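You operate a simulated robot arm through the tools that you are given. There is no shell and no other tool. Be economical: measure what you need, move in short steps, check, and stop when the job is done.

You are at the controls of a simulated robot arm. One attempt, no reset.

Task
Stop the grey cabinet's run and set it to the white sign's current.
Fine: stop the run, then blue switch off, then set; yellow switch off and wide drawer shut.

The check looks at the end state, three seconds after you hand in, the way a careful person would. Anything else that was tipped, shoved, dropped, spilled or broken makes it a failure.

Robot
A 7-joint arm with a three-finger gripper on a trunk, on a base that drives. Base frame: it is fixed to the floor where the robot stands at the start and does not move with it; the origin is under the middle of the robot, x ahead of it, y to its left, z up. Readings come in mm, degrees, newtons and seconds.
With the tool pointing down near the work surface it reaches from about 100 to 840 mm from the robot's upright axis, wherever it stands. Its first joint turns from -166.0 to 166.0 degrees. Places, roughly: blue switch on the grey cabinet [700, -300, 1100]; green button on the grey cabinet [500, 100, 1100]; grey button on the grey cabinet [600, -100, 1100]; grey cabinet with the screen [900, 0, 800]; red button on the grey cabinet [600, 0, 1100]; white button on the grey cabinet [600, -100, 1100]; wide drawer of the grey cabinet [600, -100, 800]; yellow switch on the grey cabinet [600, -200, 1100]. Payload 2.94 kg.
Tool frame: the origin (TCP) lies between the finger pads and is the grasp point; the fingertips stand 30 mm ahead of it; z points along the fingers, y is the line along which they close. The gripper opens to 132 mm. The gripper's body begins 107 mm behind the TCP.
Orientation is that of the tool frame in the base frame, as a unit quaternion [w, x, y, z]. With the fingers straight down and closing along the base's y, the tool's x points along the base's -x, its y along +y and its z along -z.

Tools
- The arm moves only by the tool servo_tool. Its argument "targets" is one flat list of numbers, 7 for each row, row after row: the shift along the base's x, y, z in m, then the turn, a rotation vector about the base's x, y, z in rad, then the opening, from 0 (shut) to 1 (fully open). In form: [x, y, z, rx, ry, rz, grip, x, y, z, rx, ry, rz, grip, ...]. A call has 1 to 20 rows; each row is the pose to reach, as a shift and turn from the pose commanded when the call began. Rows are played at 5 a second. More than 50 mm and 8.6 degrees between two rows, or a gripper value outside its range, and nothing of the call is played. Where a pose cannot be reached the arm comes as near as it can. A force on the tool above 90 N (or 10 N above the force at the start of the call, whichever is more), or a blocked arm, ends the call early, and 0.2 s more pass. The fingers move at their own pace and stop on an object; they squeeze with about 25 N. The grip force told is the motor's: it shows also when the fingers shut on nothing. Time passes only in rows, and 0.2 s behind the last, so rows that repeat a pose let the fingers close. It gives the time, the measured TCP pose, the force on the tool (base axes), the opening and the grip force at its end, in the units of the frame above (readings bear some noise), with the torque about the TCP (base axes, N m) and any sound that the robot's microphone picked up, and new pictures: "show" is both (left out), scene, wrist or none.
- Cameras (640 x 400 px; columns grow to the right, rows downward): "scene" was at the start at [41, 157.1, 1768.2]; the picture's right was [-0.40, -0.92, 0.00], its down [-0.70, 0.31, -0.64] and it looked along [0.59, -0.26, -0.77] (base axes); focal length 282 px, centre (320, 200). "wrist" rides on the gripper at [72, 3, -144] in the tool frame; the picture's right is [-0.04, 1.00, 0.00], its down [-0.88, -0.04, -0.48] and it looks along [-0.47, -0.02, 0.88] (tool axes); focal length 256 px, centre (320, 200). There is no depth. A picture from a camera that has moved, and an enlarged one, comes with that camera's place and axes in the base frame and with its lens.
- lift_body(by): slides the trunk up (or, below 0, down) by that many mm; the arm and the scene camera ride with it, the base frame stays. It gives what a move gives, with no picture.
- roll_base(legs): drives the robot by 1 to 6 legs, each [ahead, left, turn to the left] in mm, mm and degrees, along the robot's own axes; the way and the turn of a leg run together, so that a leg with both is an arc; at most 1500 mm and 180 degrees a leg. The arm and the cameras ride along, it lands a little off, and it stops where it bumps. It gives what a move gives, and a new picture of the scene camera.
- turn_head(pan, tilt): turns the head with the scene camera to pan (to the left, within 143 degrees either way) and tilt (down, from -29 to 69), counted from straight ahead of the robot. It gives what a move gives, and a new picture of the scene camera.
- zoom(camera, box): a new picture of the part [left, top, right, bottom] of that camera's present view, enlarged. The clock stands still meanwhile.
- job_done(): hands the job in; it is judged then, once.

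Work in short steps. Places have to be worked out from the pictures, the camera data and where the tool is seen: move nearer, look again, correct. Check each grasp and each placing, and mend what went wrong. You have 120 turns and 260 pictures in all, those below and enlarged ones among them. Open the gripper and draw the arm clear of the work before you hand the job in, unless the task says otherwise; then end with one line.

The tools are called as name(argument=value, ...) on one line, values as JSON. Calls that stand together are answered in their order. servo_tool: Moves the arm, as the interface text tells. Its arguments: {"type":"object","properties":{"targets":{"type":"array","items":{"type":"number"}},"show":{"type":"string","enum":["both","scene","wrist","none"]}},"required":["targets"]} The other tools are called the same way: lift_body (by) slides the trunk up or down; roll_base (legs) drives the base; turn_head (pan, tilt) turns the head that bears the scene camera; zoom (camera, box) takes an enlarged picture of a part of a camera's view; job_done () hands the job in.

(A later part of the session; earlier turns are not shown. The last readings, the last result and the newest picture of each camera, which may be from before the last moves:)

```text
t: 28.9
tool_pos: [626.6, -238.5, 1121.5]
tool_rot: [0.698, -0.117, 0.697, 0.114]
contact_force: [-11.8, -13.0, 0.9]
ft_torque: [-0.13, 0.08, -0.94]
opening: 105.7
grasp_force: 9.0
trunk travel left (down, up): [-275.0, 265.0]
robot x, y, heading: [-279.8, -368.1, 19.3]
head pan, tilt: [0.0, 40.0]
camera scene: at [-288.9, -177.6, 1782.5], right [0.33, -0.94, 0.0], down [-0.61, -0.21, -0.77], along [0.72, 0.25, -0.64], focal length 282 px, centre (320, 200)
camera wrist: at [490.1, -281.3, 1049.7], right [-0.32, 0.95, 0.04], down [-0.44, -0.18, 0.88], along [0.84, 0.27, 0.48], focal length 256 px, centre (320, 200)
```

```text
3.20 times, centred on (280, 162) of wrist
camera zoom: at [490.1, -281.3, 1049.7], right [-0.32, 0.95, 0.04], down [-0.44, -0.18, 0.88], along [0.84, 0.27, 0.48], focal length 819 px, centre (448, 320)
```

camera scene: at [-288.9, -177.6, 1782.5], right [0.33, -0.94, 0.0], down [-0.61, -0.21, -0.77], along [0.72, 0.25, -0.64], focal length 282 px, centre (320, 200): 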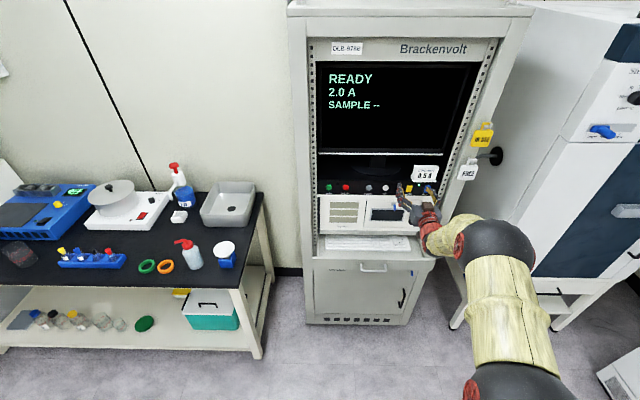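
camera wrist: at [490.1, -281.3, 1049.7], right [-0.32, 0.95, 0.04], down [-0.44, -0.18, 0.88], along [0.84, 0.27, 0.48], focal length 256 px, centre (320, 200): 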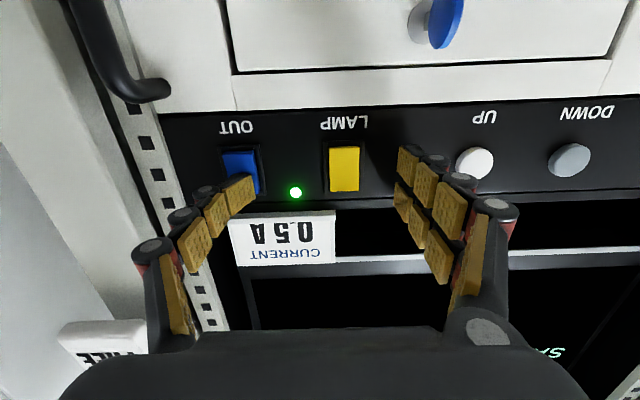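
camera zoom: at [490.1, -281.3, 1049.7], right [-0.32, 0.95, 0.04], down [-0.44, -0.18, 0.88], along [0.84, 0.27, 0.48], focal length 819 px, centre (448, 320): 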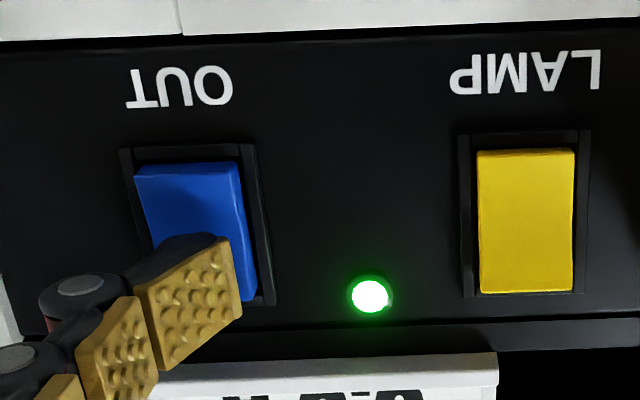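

The blue rocker seems to have tilted a little. I withdraw a bit and compare.

servo_tool(targets=[-0.0142, -0.0049, 0, 0, 0, 0, 0.7, -0.033, -0.0115, 0, 0, 0, 0, 0.7, -0.0472, -0.0165, 0, 0, 0, 0, 0.7, -0.0472, -0.0165, 0, 0, 0, 0, 0.7])

zoom(camera="scene", box=[390, 165, 446, 200])

zoom(camera="wrist", box=[180, 80, 380, 205])

```text
t: 29.9
tool_pos: [579.8, -251.8, 1122.1]
tool_rot: [0.698, -0.118, 0.697, 0.113]
contact_force: [-1.1, -0.2, 0.5]
ft_torque: [-0.03, 0.0, -0.02]
opening: 92.2
grasp_force: 0.0
trunk travel left (down, up): [-275.0, 265.0]
robot x, y, heading: [-275.6, -371.6, 19.4]
head pan, tilt: [0.0, 40.0]
camera scene: at [-287.3, -175.8, 1782.3], right [0.33, -0.94, 0.0], down [-0.61, -0.21, -0.77], along [0.72, 0.25, -0.64], focal length 282 px, centre (320, 200)
camera wrist: at [443.6, -295.5, 1049.9], right [-0.32, 0.95, 0.04], down [-0.44, -0.18, 0.88], along [0.84, 0.27, 0.48], focal length 256 px, centre (320, 200)
```

scene: 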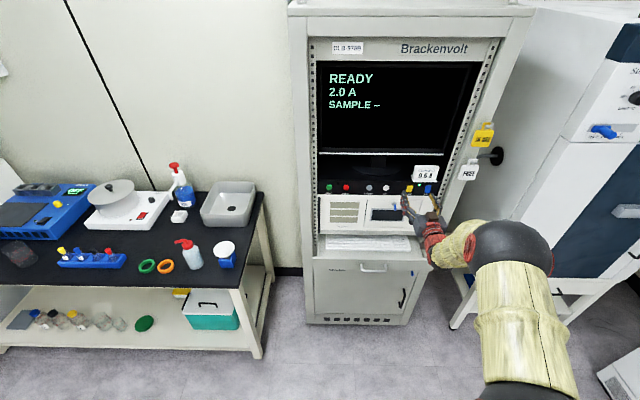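
wrist: 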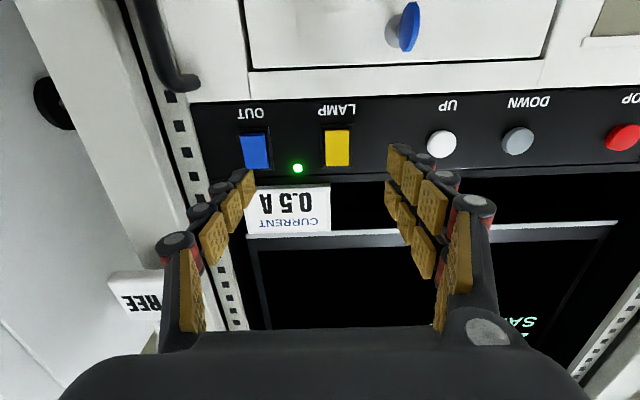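

```text
11.43 times, centred on (418, 182) of scene
camera zoom: at [-287.3, -175.8, 1782.3], right [0.33, -0.94, 0.0], down [-0.61, -0.21, -0.77], along [0.72, 0.25, -0.64], focal length 3218 px, centre (-800, 400)
```

zoom: 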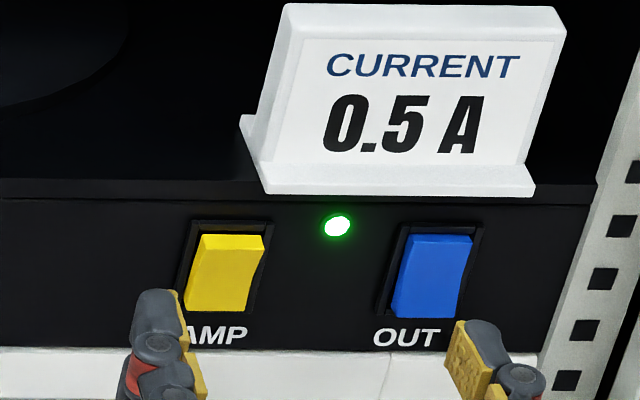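

```text
3.20 times, centred on (280, 142) of wrist
camera zoom: at [443.6, -295.5, 1049.9], right [-0.32, 0.95, 0.04], down [-0.44, -0.18, 0.88], along [0.84, 0.27, 0.48], focal length 819 px, centre (448, 384)
```

zoom: 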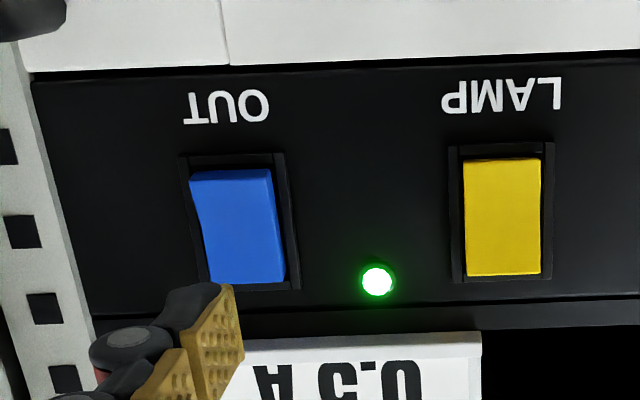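

zoom(camera="wrist", box=[225, 115, 305, 180])

zoom(camera="wrist", box=[305, 115, 385, 180])

zoom(camera="scene", box=[402, 178, 436, 198])

```text
6.15 times, centred on (265, 148) of wrist
camera zoom: at [443.6, -295.5, 1049.9], right [-0.32, 0.95, 0.04], down [-0.44, -0.18, 0.88], along [0.84, 0.27, 0.48], focal length 1575 px, centre (658, 523)
```

zoom: 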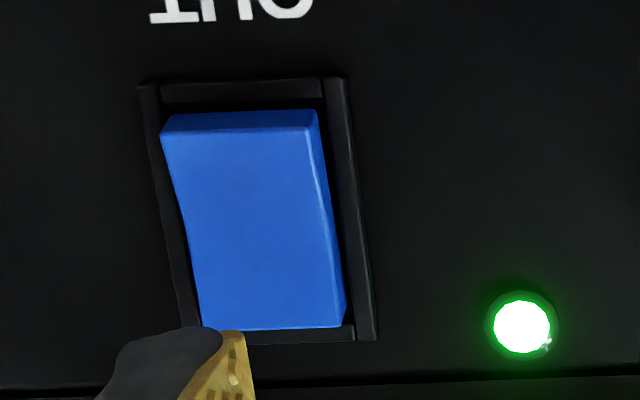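

```text
6.15 times, centred on (345, 148) of wrist
camera zoom: at [443.6, -295.5, 1049.9], right [-0.32, 0.95, 0.04], down [-0.44, -0.18, 0.88], along [0.84, 0.27, 0.48], focal length 1575 px, centre (166, 523)
```

zoom: 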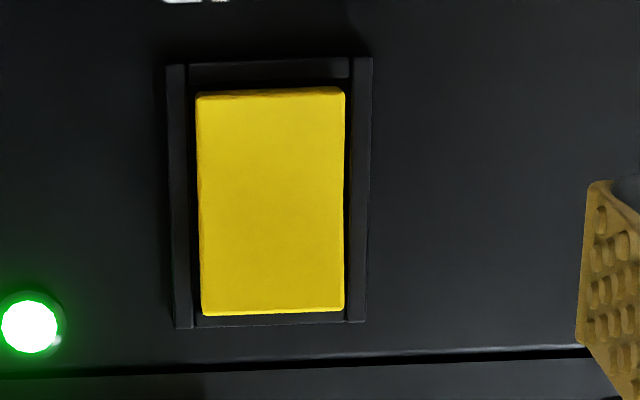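

```text
16.00 times, centred on (419, 188) of scene
camera zoom: at [-287.3, -175.8, 1782.3], right [0.33, -0.94, 0.0], down [-0.61, -0.21, -0.77], along [0.72, 0.25, -0.64], focal length 4505 px, centre (-1264, 392)
```

zoom: 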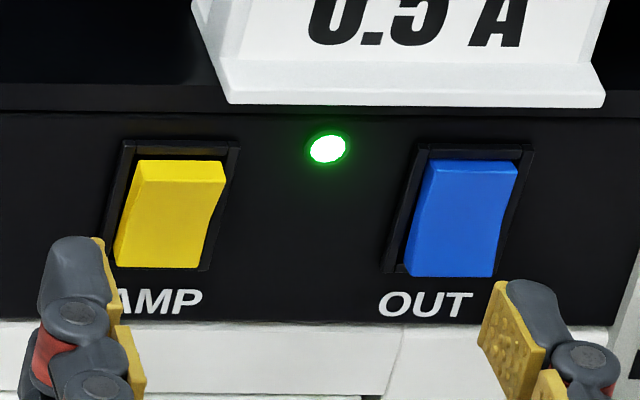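

Blue has flipped (lower edge now proud), while yellow is still upper-edge-proud and the LED is still lit, so the LED may belong to LAMP. I move the single finger in front of yellow's upper half.

servo_tool(targets=[-0.0117, 0.0335, 0, 0, 0, 0, 0.7, -0.0234, 0.067, 0, 0, 0, 0, 0.7, -0.0079, 0.0724, 0, 0, 0, 0, 0.7, 0.0077, 0.0779, 0, 0, 0, 0, 0.7, 0.0077, 0.0779, 0, 0, 0, 0, 0.7])

zoom(camera="scene", box=[366, 160, 446, 210])

zoom(camera="wrist", box=[140, 80, 460, 280])

```text
t: 31.1
tool_pos: [587.9, -174.1, 1121.8]
tool_rot: [0.698, -0.118, 0.697, 0.113]
contact_force: [-0.2, 0.4, -0.3]
ft_torque: [0.0, 0.0, -0.04]
opening: 92.5
grasp_force: 0.1
trunk travel left (down, up): [-275.0, 265.0]
robot x, y, heading: [-278.0, -374.5, 19.4]
head pan, tilt: [0.0, 40.0]
camera scene: at [-287.4, -175.6, 1782.3], right [0.33, -0.94, 0.0], down [-0.61, -0.21, -0.77], along [0.72, 0.25, -0.64], focal length 282 px, centre (320, 200)
camera wrist: at [452.3, -217.8, 1049.3], right [-0.32, 0.95, 0.04], down [-0.44, -0.18, 0.88], along [0.84, 0.27, 0.47], focal length 256 px, centre (320, 200)
```

scene: 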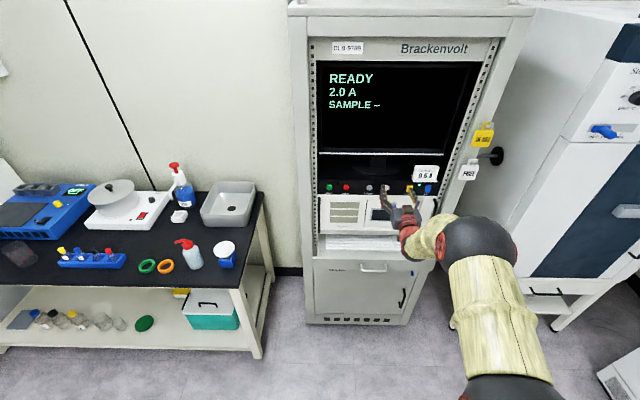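
wrist: 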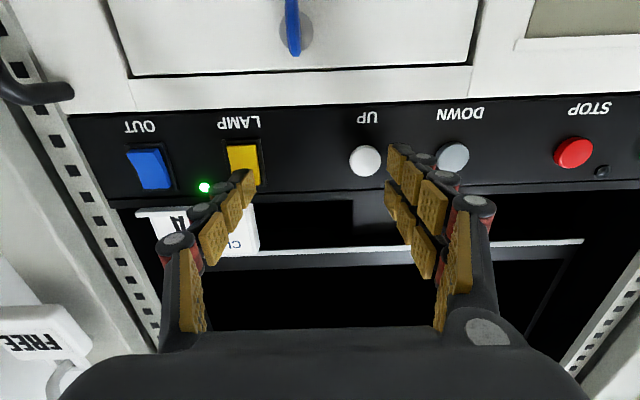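

```text
8.00 times, centred on (406, 185) of scene
camera zoom: at [-287.4, -175.6, 1782.3], right [0.33, -0.94, 0.0], down [-0.61, -0.21, -0.77], along [0.72, 0.25, -0.64], focal length 2253 px, centre (-368, 320)
```

zoom: 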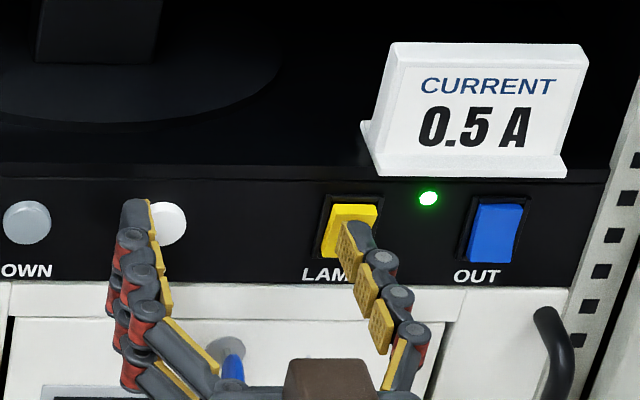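

```text
2.00 times, centred on (300, 180) of wrist
camera zoom: at [452.3, -217.8, 1049.3], right [-0.32, 0.95, 0.04], down [-0.44, -0.18, 0.88], along [0.84, 0.27, 0.47], focal length 512 px, centre (360, 240)
```

zoom: 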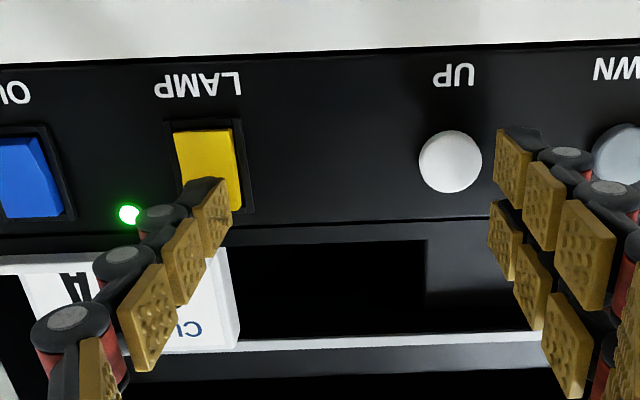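

The finger is centred on yellow but the other pair is near the UP button, so I open a bit more and shift left, then press in small steps.

servo_tool(targets=[-0.0025, 0.0071, 0, 0, 0, 0, 0.8, -0.0025, 0.0071, 0, 0, 0, 0, 0.8, 0.0051, 0.0098, 0, 0, 0, 0, 0.8, 0.0079, 0.0107, 0, 0, 0, 0, 0.8, 0.0108, 0.0117, 0, 0, 0, 0, 0.8, 0.0127, 0.0124, 0, 0, 0, 0, 0.8])

zoom(camera="scene", box=[366, 160, 446, 210])

zoom(camera="wrist", box=[140, 80, 460, 280])

```text
t: 32.5
tool_pos: [600.0, -162.6, 1122.0]
tool_rot: [0.698, -0.119, 0.697, 0.114]
contact_force: [-6.6, -4.5, 2.4]
ft_torque: [-0.14, 0.0, -0.51]
opening: 110.2
grasp_force: 3.6
trunk travel left (down, up): [-275.0, 265.0]
robot x, y, heading: [-280.4, -372.5, 19.4]
head pan, tilt: [0.0, 40.0]
camera scene: at [-288.5, -176.3, 1782.4], right [0.33, -0.94, 0.0], down [-0.61, -0.21, -0.77], along [0.72, 0.25, -0.64], focal length 282 px, centre (320, 200)
camera wrist: at [463.4, -206.1, 1049.9], right [-0.32, 0.95, 0.04], down [-0.44, -0.18, 0.88], along [0.84, 0.27, 0.48], focal length 256 px, centre (320, 200)
```

scene: 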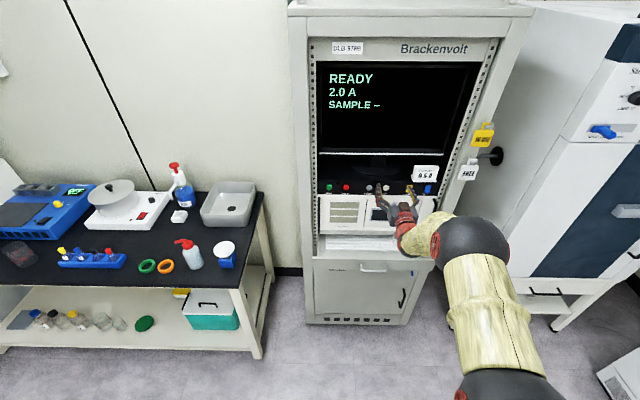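
wrist: 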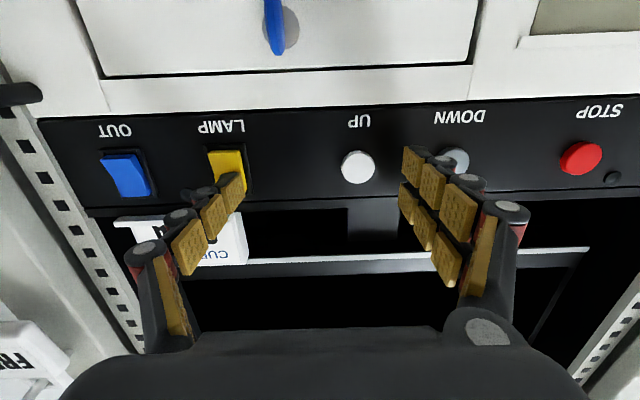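

```text
8.00 times, centred on (406, 185) of scene
camera zoom: at [-288.5, -176.3, 1782.4], right [0.33, -0.94, 0.0], down [-0.61, -0.21, -0.77], along [0.72, 0.25, -0.64], focal length 2253 px, centre (-368, 320)
```

zoom: 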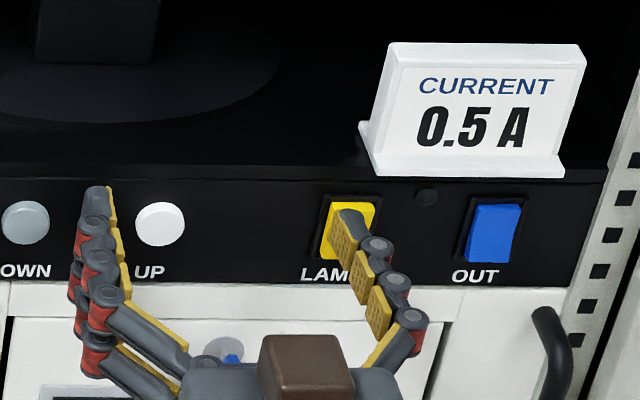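

```text
2.00 times, centred on (300, 180) of wrist
camera zoom: at [463.4, -206.1, 1049.9], right [-0.32, 0.95, 0.04], down [-0.44, -0.18, 0.88], along [0.84, 0.27, 0.48], focal length 512 px, centre (360, 240)
```

zoom: 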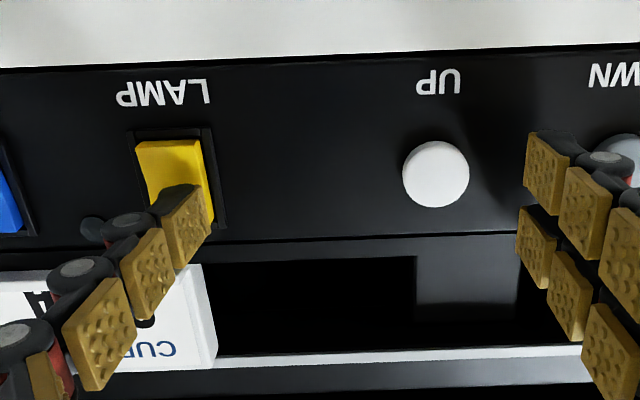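

The LED went out: it belongs to LAMP, so lower-half-in was ON and both switches are now OFF. I withdraw, verify, shut the fingers and line up with DOWN.

servo_tool(targets=[-0.0142, -0.0049, 0, 0, 0, 0, 0.8, -0.0378, -0.0132, 0, 0, 0, 0, 0.8, -0.0472, -0.0165, 0, 0, 0, 0, 0.4, -0.0567, 0.011, 0, 0, 0, 0, 0.2, -0.0662, 0.038, 0, 0, 0, 0, 0, -0.0762, 0.0665, -0.001, 0, 0, 0, 0, -0.0762, 0.0665, -0.001, 0, 0, 0, 0, -0.0762, 0.0665, -0.001, 0, 0, 0, 0, -0.0762, 0.0665, -0.001, 0, 0, 0, 0])

zoom(camera="scene", box=[360, 165, 440, 215])

zoom(camera="wrist", box=[220, 80, 460, 230])

```text
t: 34.5
tool_pos: [524.1, -95.3, 1119.1]
tool_rot: [0.698, -0.119, 0.697, 0.114]
contact_force: [0.4, -0.1, 1.0]
ft_torque: [0.03, -0.03, -0.02]
opening: 0.0
grasp_force: 4.2
trunk travel left (down, up): [-275.0, 265.0]
robot x, y, heading: [-276.6, -366.5, 19.2]
head pan, tilt: [0.0, 40.0]
camera scene: at [-287.5, -175.5, 1782.3], right [0.33, -0.94, 0.0], down [-0.61, -0.21, -0.77], along [0.72, 0.25, -0.64], focal length 282 px, centre (320, 200)
camera wrist: at [388.2, -140.5, 1046.8], right [-0.32, 0.95, 0.04], down [-0.44, -0.18, 0.88], along [0.84, 0.27, 0.47], focal length 256 px, centre (320, 200)
```

scene: 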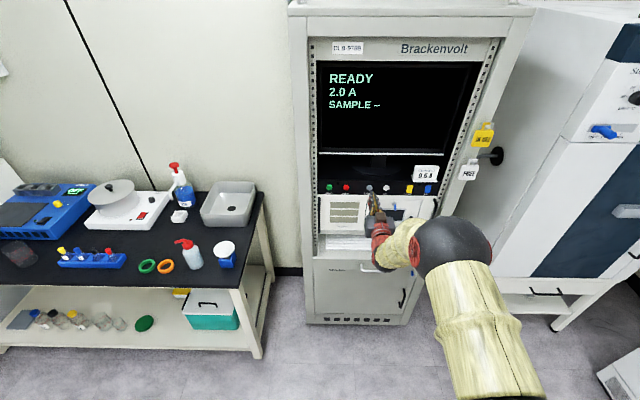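
wrist: 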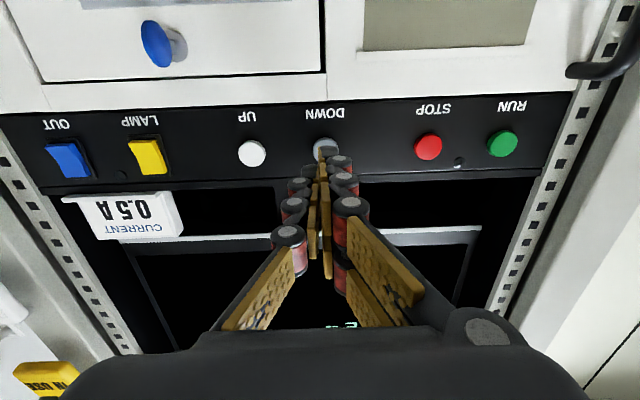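

```text
8.00 times, centred on (400, 190) of scene
camera zoom: at [-287.5, -175.5, 1782.3], right [0.33, -0.94, 0.0], down [-0.61, -0.21, -0.77], along [0.72, 0.25, -0.64], focal length 2253 px, centre (-320, 280)
```

zoom: 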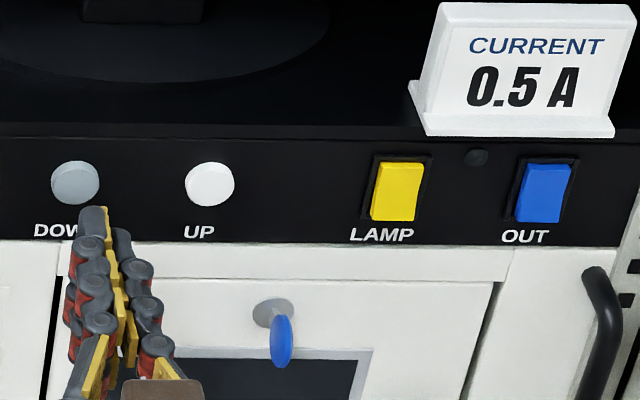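

```text
2.67 times, centred on (340, 155) of wrist
camera zoom: at [388.2, -140.5, 1046.8], right [-0.32, 0.95, 0.04], down [-0.44, -0.18, 0.88], along [0.84, 0.27, 0.47], focal length 683 px, centre (267, 320)
```

zoom: 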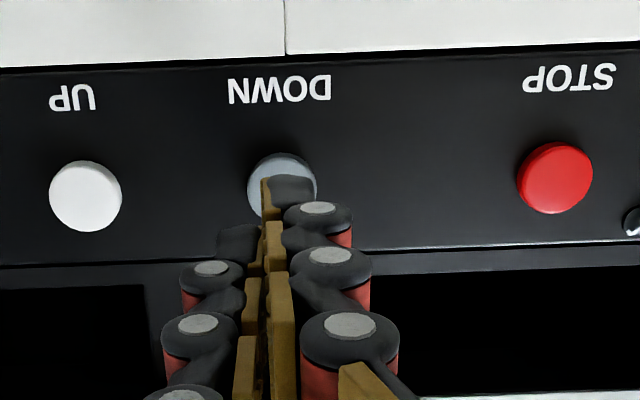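

Both switches are off and the lamp is dark. I press DOWN once and withdraw a little to see the step size.

servo_tool(targets=[0.0189, 0.0066, 0, 0, 0, 0, 0, 0.0378, 0.0132, 0, 0, 0, 0, 0, 0.0415, 0.0145, 0, 0, 0, 0, 0, 0.0434, 0.0151, 0, 0, 0, 0, 0, 0.0453, 0.0158, 0, 0, 0, 0, 0, 0.0463, 0.0161, 0, 0, 0, 0, 0, 0.0378, 0.0132, 0, 0, 0, 0, 0, 0.033, 0.0115, 0, 0, 0, 0, 0], show="scene")

zoom(camera="scene", box=[310, 60, 430, 135])

```text
t: 36.4
tool_pos: [556.7, -83.1, 1121.0]
tool_rot: [0.698, -0.118, 0.697, 0.114]
contact_force: [-0.1, 0.0, -0.3]
ft_torque: [0.01, 0.05, 0.02]
opening: 0.1
grasp_force: 28.3
trunk travel left (down, up): [-275.0, 265.0]
robot x, y, heading: [-274.5, -367.1, 19.6]
head pan, tilt: [0.0, 40.0]
heard: click
camera scene: at [-287.5, -175.7, 1782.3], right [0.33, -0.94, 0.0], down [-0.61, -0.21, -0.77], along [0.72, 0.25, -0.64], focal length 282 px, centre (320, 200)
```

scene: 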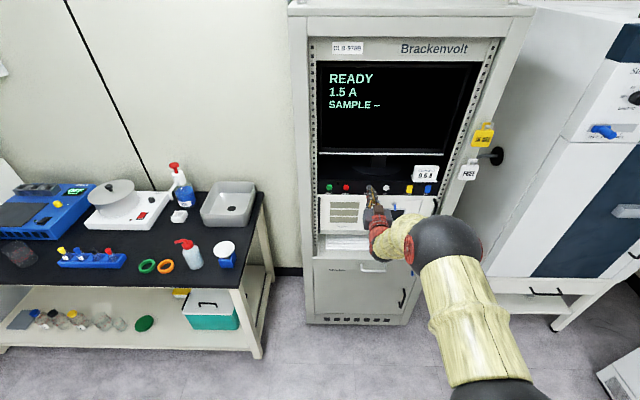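

```text
5.33 times, centred on (370, 98) of scene
camera zoom: at [-287.5, -175.7, 1782.3], right [0.33, -0.94, 0.0], down [-0.61, -0.21, -0.77], along [0.72, 0.25, -0.64], focal length 1502 px, centre (53, 747)
```

zoom: 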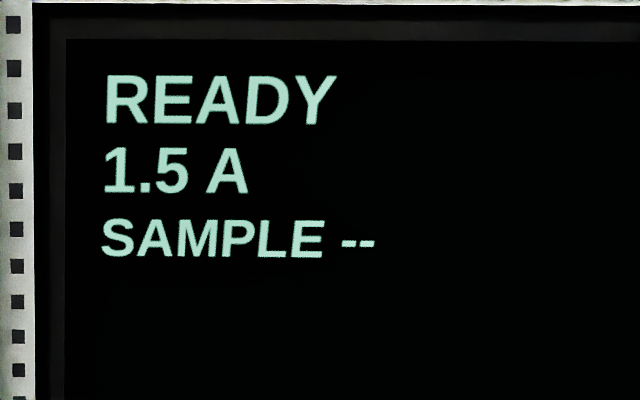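

Each press takes off 0.5 A and it now reads 1.5 A. I press a second time.

servo_tool(targets=[0.0048, 0.0017, 0, 0, 0, 0, 0, 0.0085, 0.003, 0, 0, 0, 0, 0, 0.0104, 0.0036, 0, 0, 0, 0, 0, 0.0123, 0.0043, 0, 0, 0, 0, 0, 0.0133, 0.0046, 0, 0, 0, 0, 0, 0.0048, 0.0017, 0, 0, 0, 0, 0, 0, 0, 0, 0, 0, 0, 0], show="scene")

```text
t: 38.0
tool_pos: [557.6, -85.0, 1121.5]
tool_rot: [0.698, -0.12, 0.697, 0.113]
contact_force: [0.8, -0.8, -1.3]
ft_torque: [0.03, -0.02, -0.03]
opening: 0.0
grasp_force: 28.6
trunk travel left (down, up): [-275.0, 265.0]
robot x, y, heading: [-278.7, -371.0, 19.1]
head pan, tilt: [0.0, 40.0]
heard: click
camera scene: at [-287.5, -175.7, 1782.4], right [0.33, -0.94, 0.0], down [-0.61, -0.21, -0.77], along [0.72, 0.25, -0.64], focal length 282 px, centre (320, 200)
```

scene: 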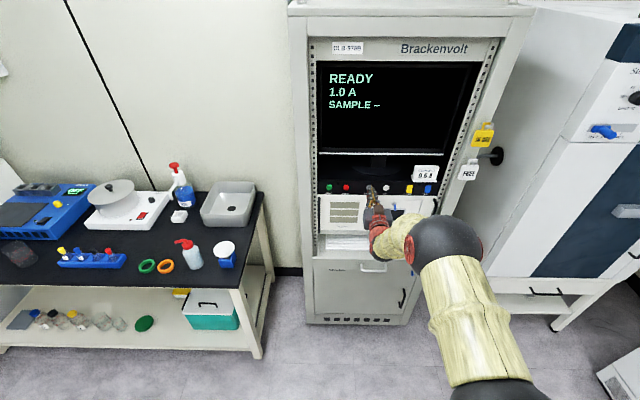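

It reads 1.0 A; one more press, then I withdraw farther.

servo_tool(targets=[0.0048, 0.0017, 0, 0, 0, 0, 0, 0.0085, 0.003, 0, 0, 0, 0, 0, 0.0104, 0.0036, 0, 0, 0, 0, 0, 0.0123, 0.0043, 0, 0, 0, 0, 0, 0.0133, 0.0046, 0, 0, 0, 0, 0, 0.0048, 0.0017, 0, 0, 0, 0, 0, 0, 0, 0, 0, 0, 0, 0, -0.0378, -0.0132, 0, 0, 0, 0, 0, -0.0755, -0.0264, 0, 0, 0, 0, 0, -0.113, -0.0396, 0, 0, 0, 0, 0, -0.151, -0.0527, 0, 0, 0, 0, 0], show="both")

zoom(camera="scene", box=[310, 60, 430, 135])

zoom(camera="scene", box=[290, 180, 450, 330])

```text
t: 40.4
tool_pos: [405.8, -136.3, 1123.5]
tool_rot: [0.698, -0.119, 0.697, 0.114]
contact_force: [0.0, -0.3, 1.1]
ft_torque: [0.02, 0.01, 0.01]
opening: 0.2
grasp_force: 28.5
trunk travel left (down, up): [-275.0, 265.0]
robot x, y, heading: [-276.3, -369.6, 19.5]
head pan, tilt: [0.0, 40.0]
heard: click
camera scene: at [-288.1, -176.0, 1782.4], right [0.33, -0.94, 0.0], down [-0.61, -0.21, -0.77], along [0.72, 0.25, -0.64], focal length 282 px, centre (320, 200)
camera wrist: at [269.2, -179.6, 1050.4], right [-0.32, 0.95, 0.04], down [-0.44, -0.18, 0.88], along [0.84, 0.27, 0.48], focal length 256 px, centre (320, 200)
```

scene: 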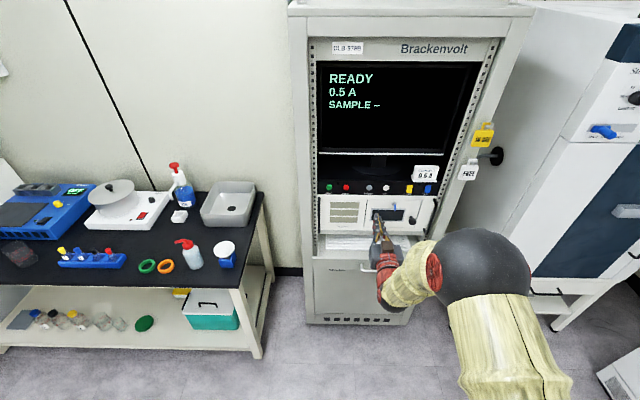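
wrist: 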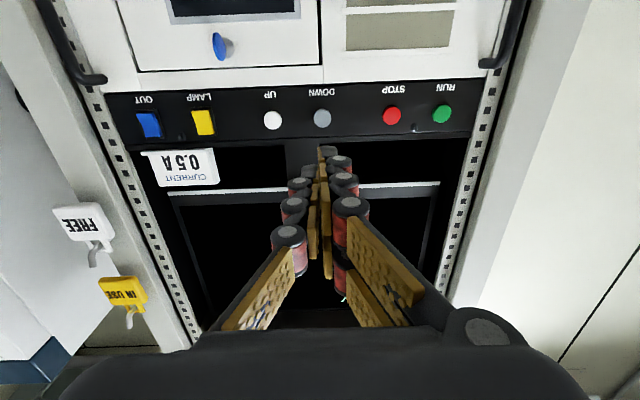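

```text
5.33 times, centred on (370, 98) of scene
camera zoom: at [-288.1, -176.0, 1782.4], right [0.33, -0.94, 0.0], down [-0.61, -0.21, -0.77], along [0.72, 0.25, -0.64], focal length 1502 px, centre (53, 747)
```

zoom: 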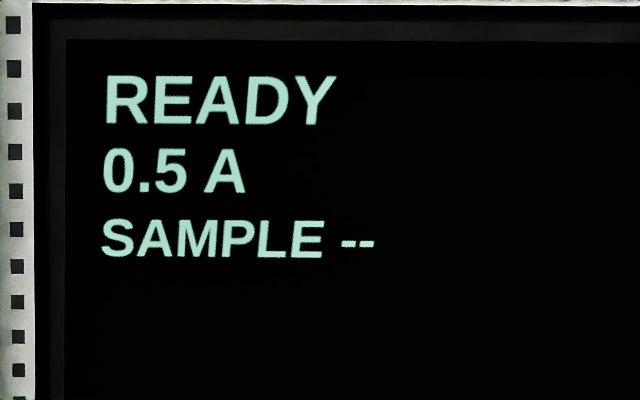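

```text
2.67 times, centred on (370, 255) of scene
camera zoom: at [-288.1, -176.0, 1782.4], right [0.33, -0.94, 0.0], down [-0.61, -0.21, -0.77], along [0.72, 0.25, -0.64], focal length 751 px, centre (187, 53)
```

zoom: 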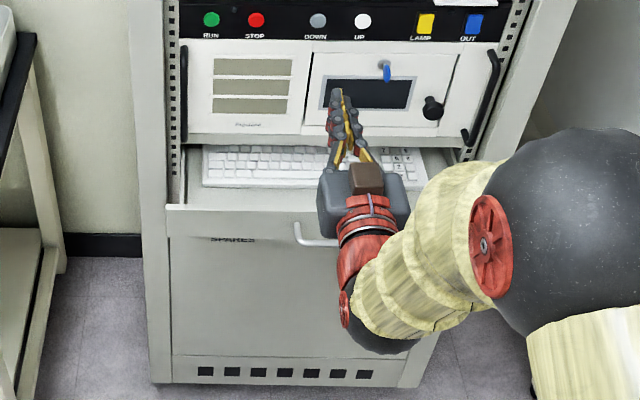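

The screen now reads READY 0.5 A. Next is the drawer: I judge its front at D≈415, top z≈855, handle at l≈290. I retract the tool 70 mm and lower the trunk so the tool faces the drawer front.

servo_tool(targets=[-0.033, -0.0115, 0, 0, 0, 0, 0, -0.066, -0.023, 0, 0, 0, 0, 0], show="none")

lift_body(by=-200)

turn_head(pan=0, tilt=40)

zoom(camera="wrist", box=[0, 0, 640, 400])

```text
t: 41.0
tool_pos: [338.1, -159.0, 1123.0]
tool_rot: [0.699, -0.118, 0.696, 0.114]
contact_force: [0.0, 0.6, 0.8]
ft_torque: [-0.01, 0.01, 0.03]
opening: 0.0
grasp_force: 28.7
trunk travel left (down, up): [-275.0, 265.0]
robot x, y, heading: [-280.0, -372.7, 19.4]
head pan, tilt: [0.0, 40.0]
```

```text
t: 43.1
tool_pos: [340.2, -159.0, 922.5]
tool_rot: [0.698, -0.119, 0.697, 0.113]
contact_force: [-0.8, 0.0, 0.0]
ft_torque: [0.02, 0.01, 0.02]
opening: 0.1
grasp_force: 28.8
trunk travel left (down, up): [-75.0, 465.0]
robot x, y, heading: [-275.8, -371.7, 19.2]
head pan, tilt: [0.0, 40.0]
```

```text
t: 43.7
tool_pos: [338.7, -158.8, 920.8]
tool_rot: [0.698, -0.119, 0.697, 0.114]
contact_force: [-0.5, -0.3, 0.3]
ft_torque: [-0.01, 0.01, -0.01]
opening: 0.1
grasp_force: 28.9
trunk travel left (down, up): [-75.0, 465.0]
robot x, y, heading: [-278.6, -373.9, 19.4]
head pan, tilt: [0.0, 40.0]
camera scene: at [-287.6, -175.8, 1582.4], right [0.33, -0.94, 0.0], down [-0.61, -0.21, -0.77], along [0.72, 0.25, -0.64], focal length 282 px, centre (320, 200)
```

scene: 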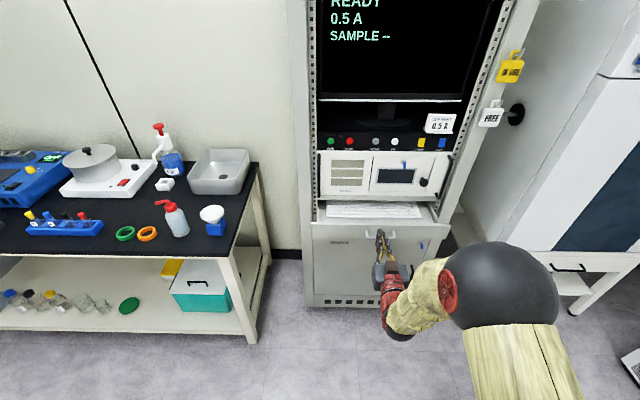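

```text
1.00 times, centred on (320, 200) of wrist (not enlarged: the box is as wide or as high as the picture)
camera zoom: at [203.0, -202.5, 849.5], right [-0.32, 0.95, 0.04], down [-0.44, -0.18, 0.88], along [0.84, 0.27, 0.48], focal length 256 px, centre (320, 200)
```

zoom: 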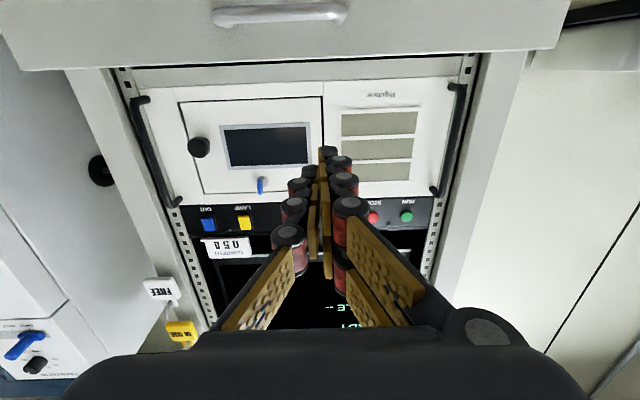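

The drawer front's top edge is at z≈849 and the handle at z≈815 spanning l≈238–345. I'll straddle the handle with the open gripper and push on the panel either side; first open, lower and centre.

lift_body(by=-70)

servo_tool(targets=[0.0048, -0.0137, -0.018, 0, 0, 0, 0.3, 0.0095, -0.0274, -0.034, 0, 0, 0, 0.6, 0.0095, -0.0274, -0.034, 0, 0, 0, 1, 0.0095, -0.0274, -0.034, 0, 0, 0, 1, 0.0095, -0.0274, -0.034, 0, 0, 0, 1, 0.0095, -0.0274, -0.034, 0, 0, 0, 1, 0.0095, -0.0274, -0.034, 0, 0, 0, 1])

zoom(camera="scene", box=[290, 160, 490, 310])

```text
t: 44.8
tool_pos: [338.7, -159.1, 851.9]
tool_rot: [0.698, -0.118, 0.697, 0.113]
contact_force: [0.0, 0.9, -0.1]
ft_torque: [-0.03, 0.03, 0.0]
opening: 0.0
grasp_force: 28.7
trunk travel left (down, up): [-5.0, 535.0]
robot x, y, heading: [-279.2, -371.1, 19.4]
head pan, tilt: [0.0, 40.0]
```

```text
t: 46.4
tool_pos: [348.8, -186.3, 817.7]
tool_rot: [0.698, -0.119, 0.697, 0.114]
contact_force: [-0.2, -0.3, -0.6]
ft_torque: [0.02, 0.01, -0.01]
opening: 107.6
grasp_force: 0.1
trunk travel left (down, up): [-5.0, 535.0]
robot x, y, heading: [-276.7, -372.2, 19.1]
head pan, tilt: [0.0, 40.0]
camera scene: at [-287.6, -175.8, 1512.4], right [0.33, -0.94, 0.0], down [-0.61, -0.21, -0.77], along [0.72, 0.25, -0.64], focal length 282 px, centre (320, 200)
camera wrist: at [212.5, -229.8, 746.7], right [-0.32, 0.95, 0.04], down [-0.44, -0.18, 0.88], along [0.84, 0.27, 0.48], focal length 256 px, centre (320, 200)
```

scene: 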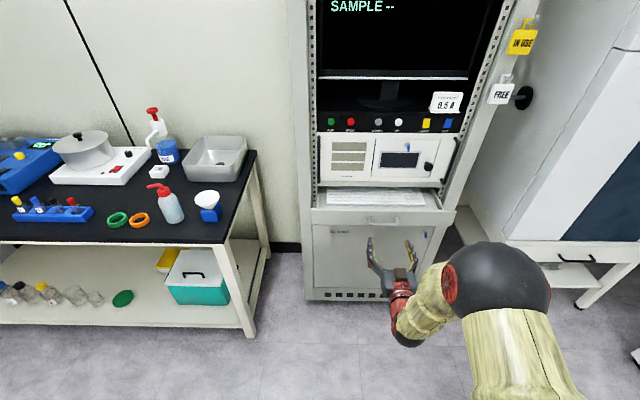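
wrist: 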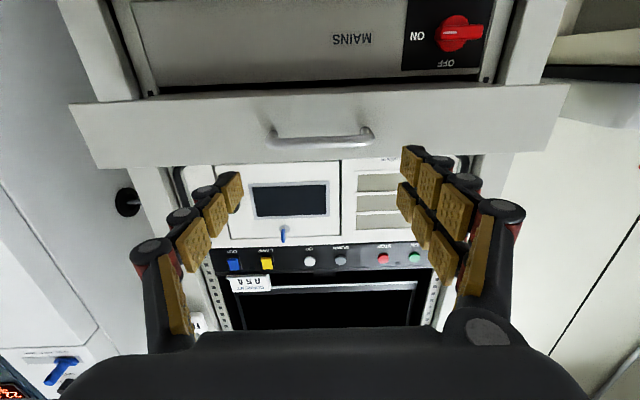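

```text
2.67 times, centred on (390, 235) of scene
camera zoom: at [-287.6, -175.8, 1512.4], right [0.33, -0.94, 0.0], down [-0.61, -0.21, -0.77], along [0.72, 0.25, -0.64], focal length 751 px, centre (133, 107)
```

zoom: 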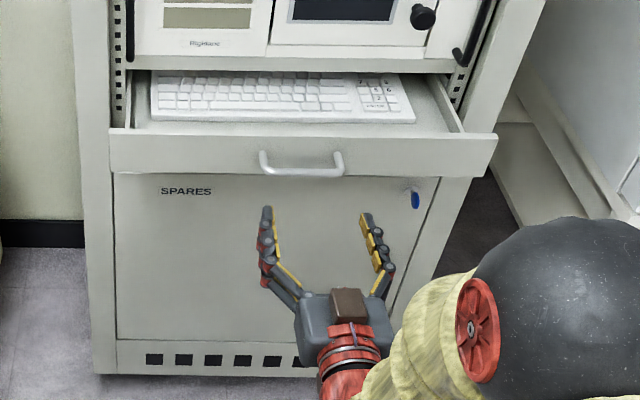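

The drawer panel spans z 777–851 with the handle centred at l≈286; the fingers will straddle it. I finish opening, shift 4 mm left and advance to just short of the panel.

servo_tool(targets=[-0.0013, 0.0038, -0.002, 0, 0, 0, 1, -0.0013, 0.0038, -0.002, 0, 0, 0, 1, -0.0013, 0.0038, -0.002, 0, 0, 0, 1, 0.0318, 0.0153, -0.002, 0, 0, 0, 1, 0.0648, 0.0268, -0.002, 0, 0, 0, 1, 0.0837, 0.0334, -0.002, 0, 0, 0, 1, 0.0837, 0.0334, -0.002, 0, 0, 0, 1])

zoom(camera="scene", box=[290, 160, 490, 310])

```text
t: 48.0
tool_pos: [433.3, -151.9, 815.7]
tool_rot: [0.698, -0.119, 0.697, 0.115]
contact_force: [-0.3, -1.1, 0.5]
ft_torque: [0.0, -0.06, 0.0]
opening: 132.0
grasp_force: 0.0
trunk travel left (down, up): [-5.0, 535.0]
robot x, y, heading: [-279.0, -371.7, 19.1]
head pan, tilt: [0.0, 40.0]
camera scene: at [-287.4, -175.7, 1512.3], right [0.33, -0.94, 0.0], down [-0.61, -0.21, -0.77], along [0.72, 0.25, -0.64], focal length 282 px, centre (320, 200)
camera wrist: at [296.4, -195.6, 744.1], right [-0.32, 0.95, 0.04], down [-0.44, -0.18, 0.88], along [0.84, 0.27, 0.47], focal length 256 px, centre (320, 200)
```

scene: 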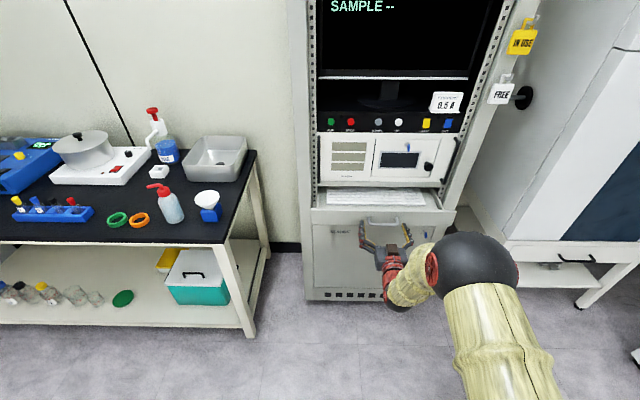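
wrist: 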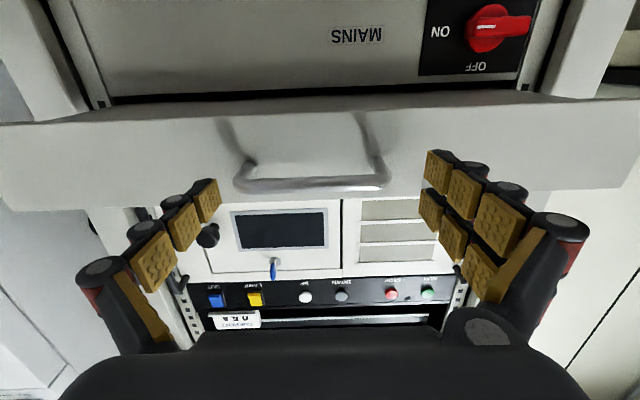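

```text
2.67 times, centred on (390, 235) of scene
camera zoom: at [-287.4, -175.7, 1512.3], right [0.33, -0.94, 0.0], down [-0.61, -0.21, -0.77], along [0.72, 0.25, -0.64], focal length 751 px, centre (133, 107)
```

zoom: 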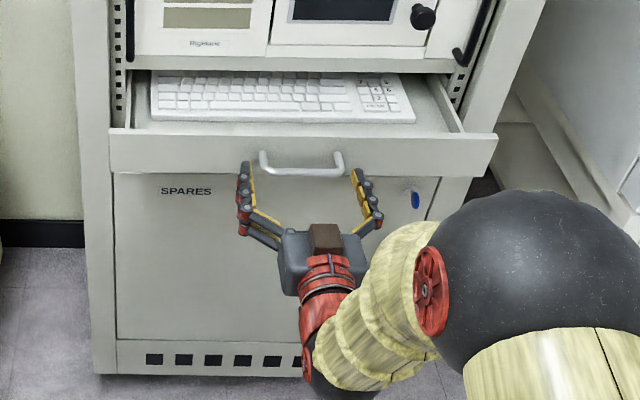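

The fingers straddle the handle as planned. I push on slowly to contact and a bit beyond.

servo_tool(targets=[0.0142, 0.0049, 0, 0, 0, 0, 1, 0.0236, 0.0082, 0, 0, 0, 0, 1, 0.033, 0.0115, 0, 0, 0, 0, 1, 0.0425, 0.0148, 0, 0, 0, 0, 1, 0.0519, 0.0181, 0, 0, 0, 0, 1, 0.0614, 0.0214, 0, 0, 0, 0, 1])

zoom(camera="scene", box=[290, 160, 490, 310])

```text
t: 49.4
tool_pos: [493.3, -130.8, 815.3]
tool_rot: [0.698, -0.118, 0.697, 0.114]
contact_force: [-0.1, 0.1, -1.1]
ft_torque: [0.04, 0.01, 0.02]
opening: 132.0
grasp_force: 0.1
trunk travel left (down, up): [-5.0, 535.0]
robot x, y, heading: [-278.3, -370.2, 19.4]
head pan, tilt: [0.0, 40.0]
camera scene: at [-287.6, -175.8, 1512.3], right [0.33, -0.94, 0.0], down [-0.61, -0.21, -0.77], along [0.72, 0.25, -0.64], focal length 282 px, centre (320, 200)
camera wrist: at [357.0, -174.5, 743.8], right [-0.32, 0.95, 0.04], down [-0.44, -0.18, 0.88], along [0.84, 0.27, 0.48], focal length 256 px, centre (320, 200)
```

scene: 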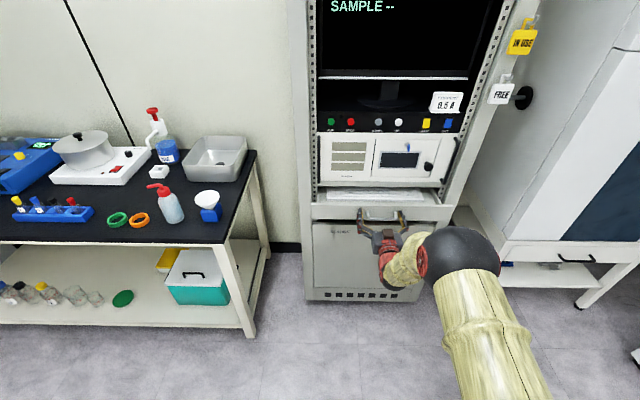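
wrist: 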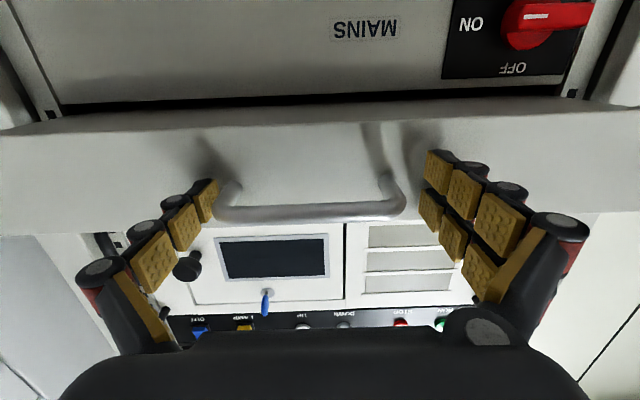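

```text
2.67 times, centred on (390, 235) of scene
camera zoom: at [-287.6, -175.8, 1512.3], right [0.33, -0.94, 0.0], down [-0.61, -0.21, -0.77], along [0.72, 0.25, -0.64], focal length 751 px, centre (133, 107)
```

zoom: 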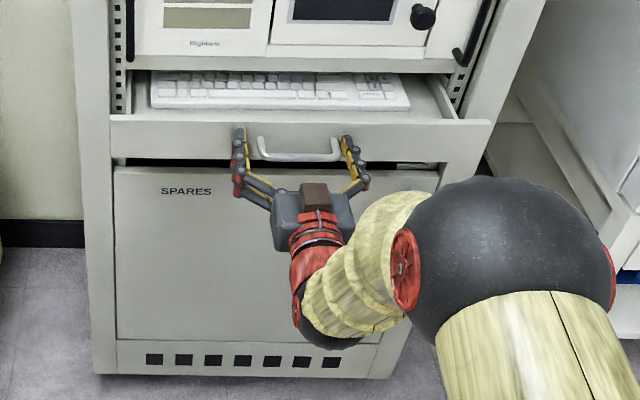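

The drawer slides easily. I continue another 65 mm.

servo_tool(targets=[0.0142, 0.0049, 0, 0, 0, 0, 1, 0.0283, 0.0099, 0, 0, 0, 0, 1, 0.0425, 0.0148, 0, 0, 0, 0, 1, 0.0519, 0.0181, 0, 0, 0, 0, 1, 0.0614, 0.0214, 0, 0, 0, 0, 1])

zoom(camera="scene", box=[290, 160, 490, 310])

```text
t: 50.6
tool_pos: [556.3, -109.0, 814.9]
tool_rot: [0.698, -0.119, 0.697, 0.114]
contact_force: [0.2, 0.1, -0.2]
ft_torque: [0.03, -0.03, -0.02]
opening: 132.1
grasp_force: 0.1
trunk travel left (down, up): [-5.0, 535.0]
robot x, y, heading: [-274.5, -369.8, 19.4]
head pan, tilt: [0.0, 40.0]
camera scene: at [-287.6, -175.8, 1512.3], right [0.33, -0.94, 0.0], down [-0.61, -0.21, -0.77], along [0.72, 0.25, -0.64], focal length 282 px, centre (320, 200)
camera wrist: at [419.4, -153.2, 743.4], right [-0.32, 0.95, 0.04], down [-0.44, -0.18, 0.88], along [0.84, 0.27, 0.48], focal length 256 px, centre (320, 200)
```

scene: 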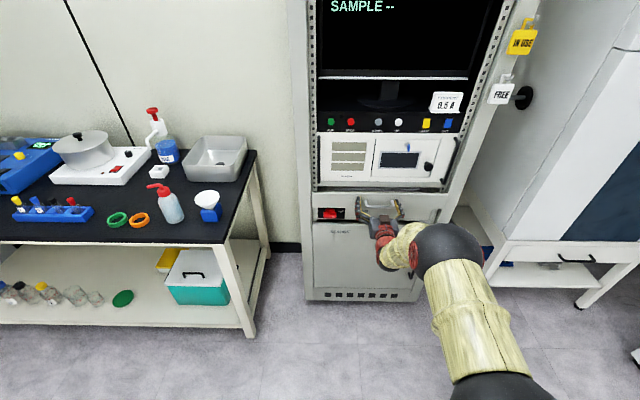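
wrist: 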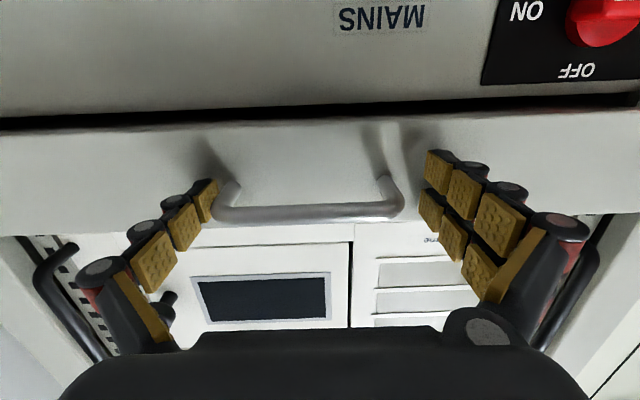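

```text
2.67 times, centred on (390, 235) of scene
camera zoom: at [-287.6, -175.8, 1512.3], right [0.33, -0.94, 0.0], down [-0.61, -0.21, -0.77], along [0.72, 0.25, -0.64], focal length 751 px, centre (133, 107)
```

zoom: 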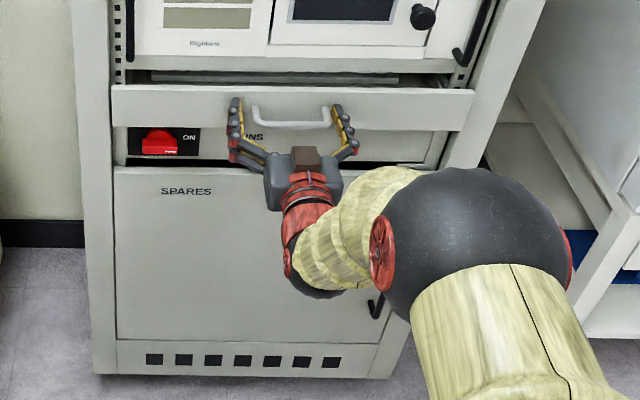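

Nearly shut. I push the last bit in small steps.

servo_tool(targets=[0.0066, 0.0023, 0, 0, 0, 0, 1, 0.0113, 0.0039, 0, 0, 0, 0, 1, 0.0142, 0.0049, 0, 0, 0, 0, 1, 0.017, 0.0059, 0, 0, 0, 0, 1])

zoom(camera="scene", box=[290, 160, 490, 310])

```text
t: 51.6
tool_pos: [572.1, -104.3, 815.2]
tool_rot: [0.698, -0.119, 0.697, 0.114]
contact_force: [-1.2, -0.1, 0.7]
ft_torque: [-0.03, 0.03, -0.12]
opening: 131.8
grasp_force: 0.1
trunk travel left (down, up): [-5.0, 535.0]
robot x, y, heading: [-277.4, -369.4, 19.4]
head pan, tilt: [0.0, 40.0]
camera scene: at [-287.6, -175.8, 1512.3], right [0.33, -0.94, 0.0], down [-0.61, -0.21, -0.77], along [0.72, 0.25, -0.64], focal length 282 px, centre (320, 200)
camera wrist: at [436.3, -147.6, 743.3], right [-0.32, 0.95, 0.04], down [-0.44, -0.18, 0.88], along [0.84, 0.27, 0.47], focal length 256 px, centre (320, 200)
```

scene: 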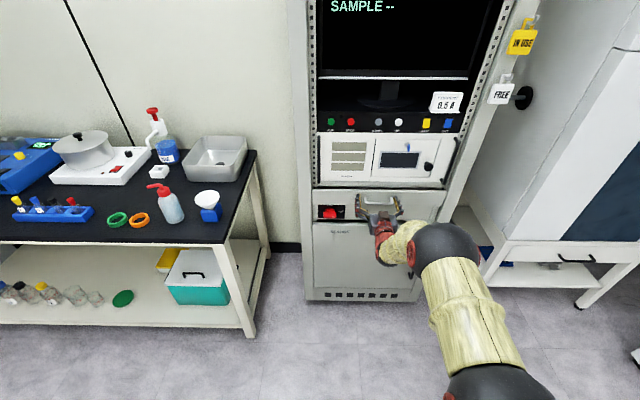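
wrist: 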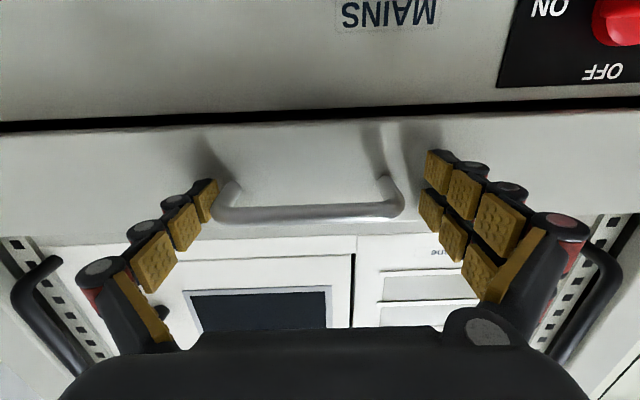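

```text
2.67 times, centred on (390, 235) of scene
camera zoom: at [-287.6, -175.8, 1512.3], right [0.33, -0.94, 0.0], down [-0.61, -0.21, -0.77], along [0.72, 0.25, -0.64], focal length 751 px, centre (133, 107)
```

zoom: 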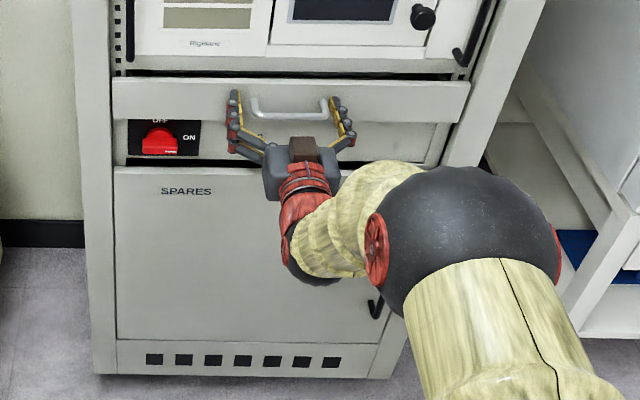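

A slight gap may remain; I push on in 2 mm steps until force rises.

servo_tool(targets=[0.0019, 0.0007, 0, 0, 0, 0, 1, 0.0038, 0.0013, 0, 0, 0, 0, 1, 0.0057, 0.002, 0, 0, 0, 0, 1, 0.0076, 0.0026, 0, 0, 0, 0, 1], show="none")

```text
t: 52.6
tool_pos: [581.9, -102.6, 814.1]
tool_rot: [0.698, -0.118, 0.698, 0.113]
contact_force: [-1.2, 0.0, -0.6]
ft_torque: [0.0, -0.02, -0.18]
opening: 132.0
grasp_force: 0.0
trunk travel left (down, up): [-5.0, 535.0]
robot x, y, heading: [-276.9, -366.6, 19.3]
head pan, tilt: [0.0, 40.0]
```

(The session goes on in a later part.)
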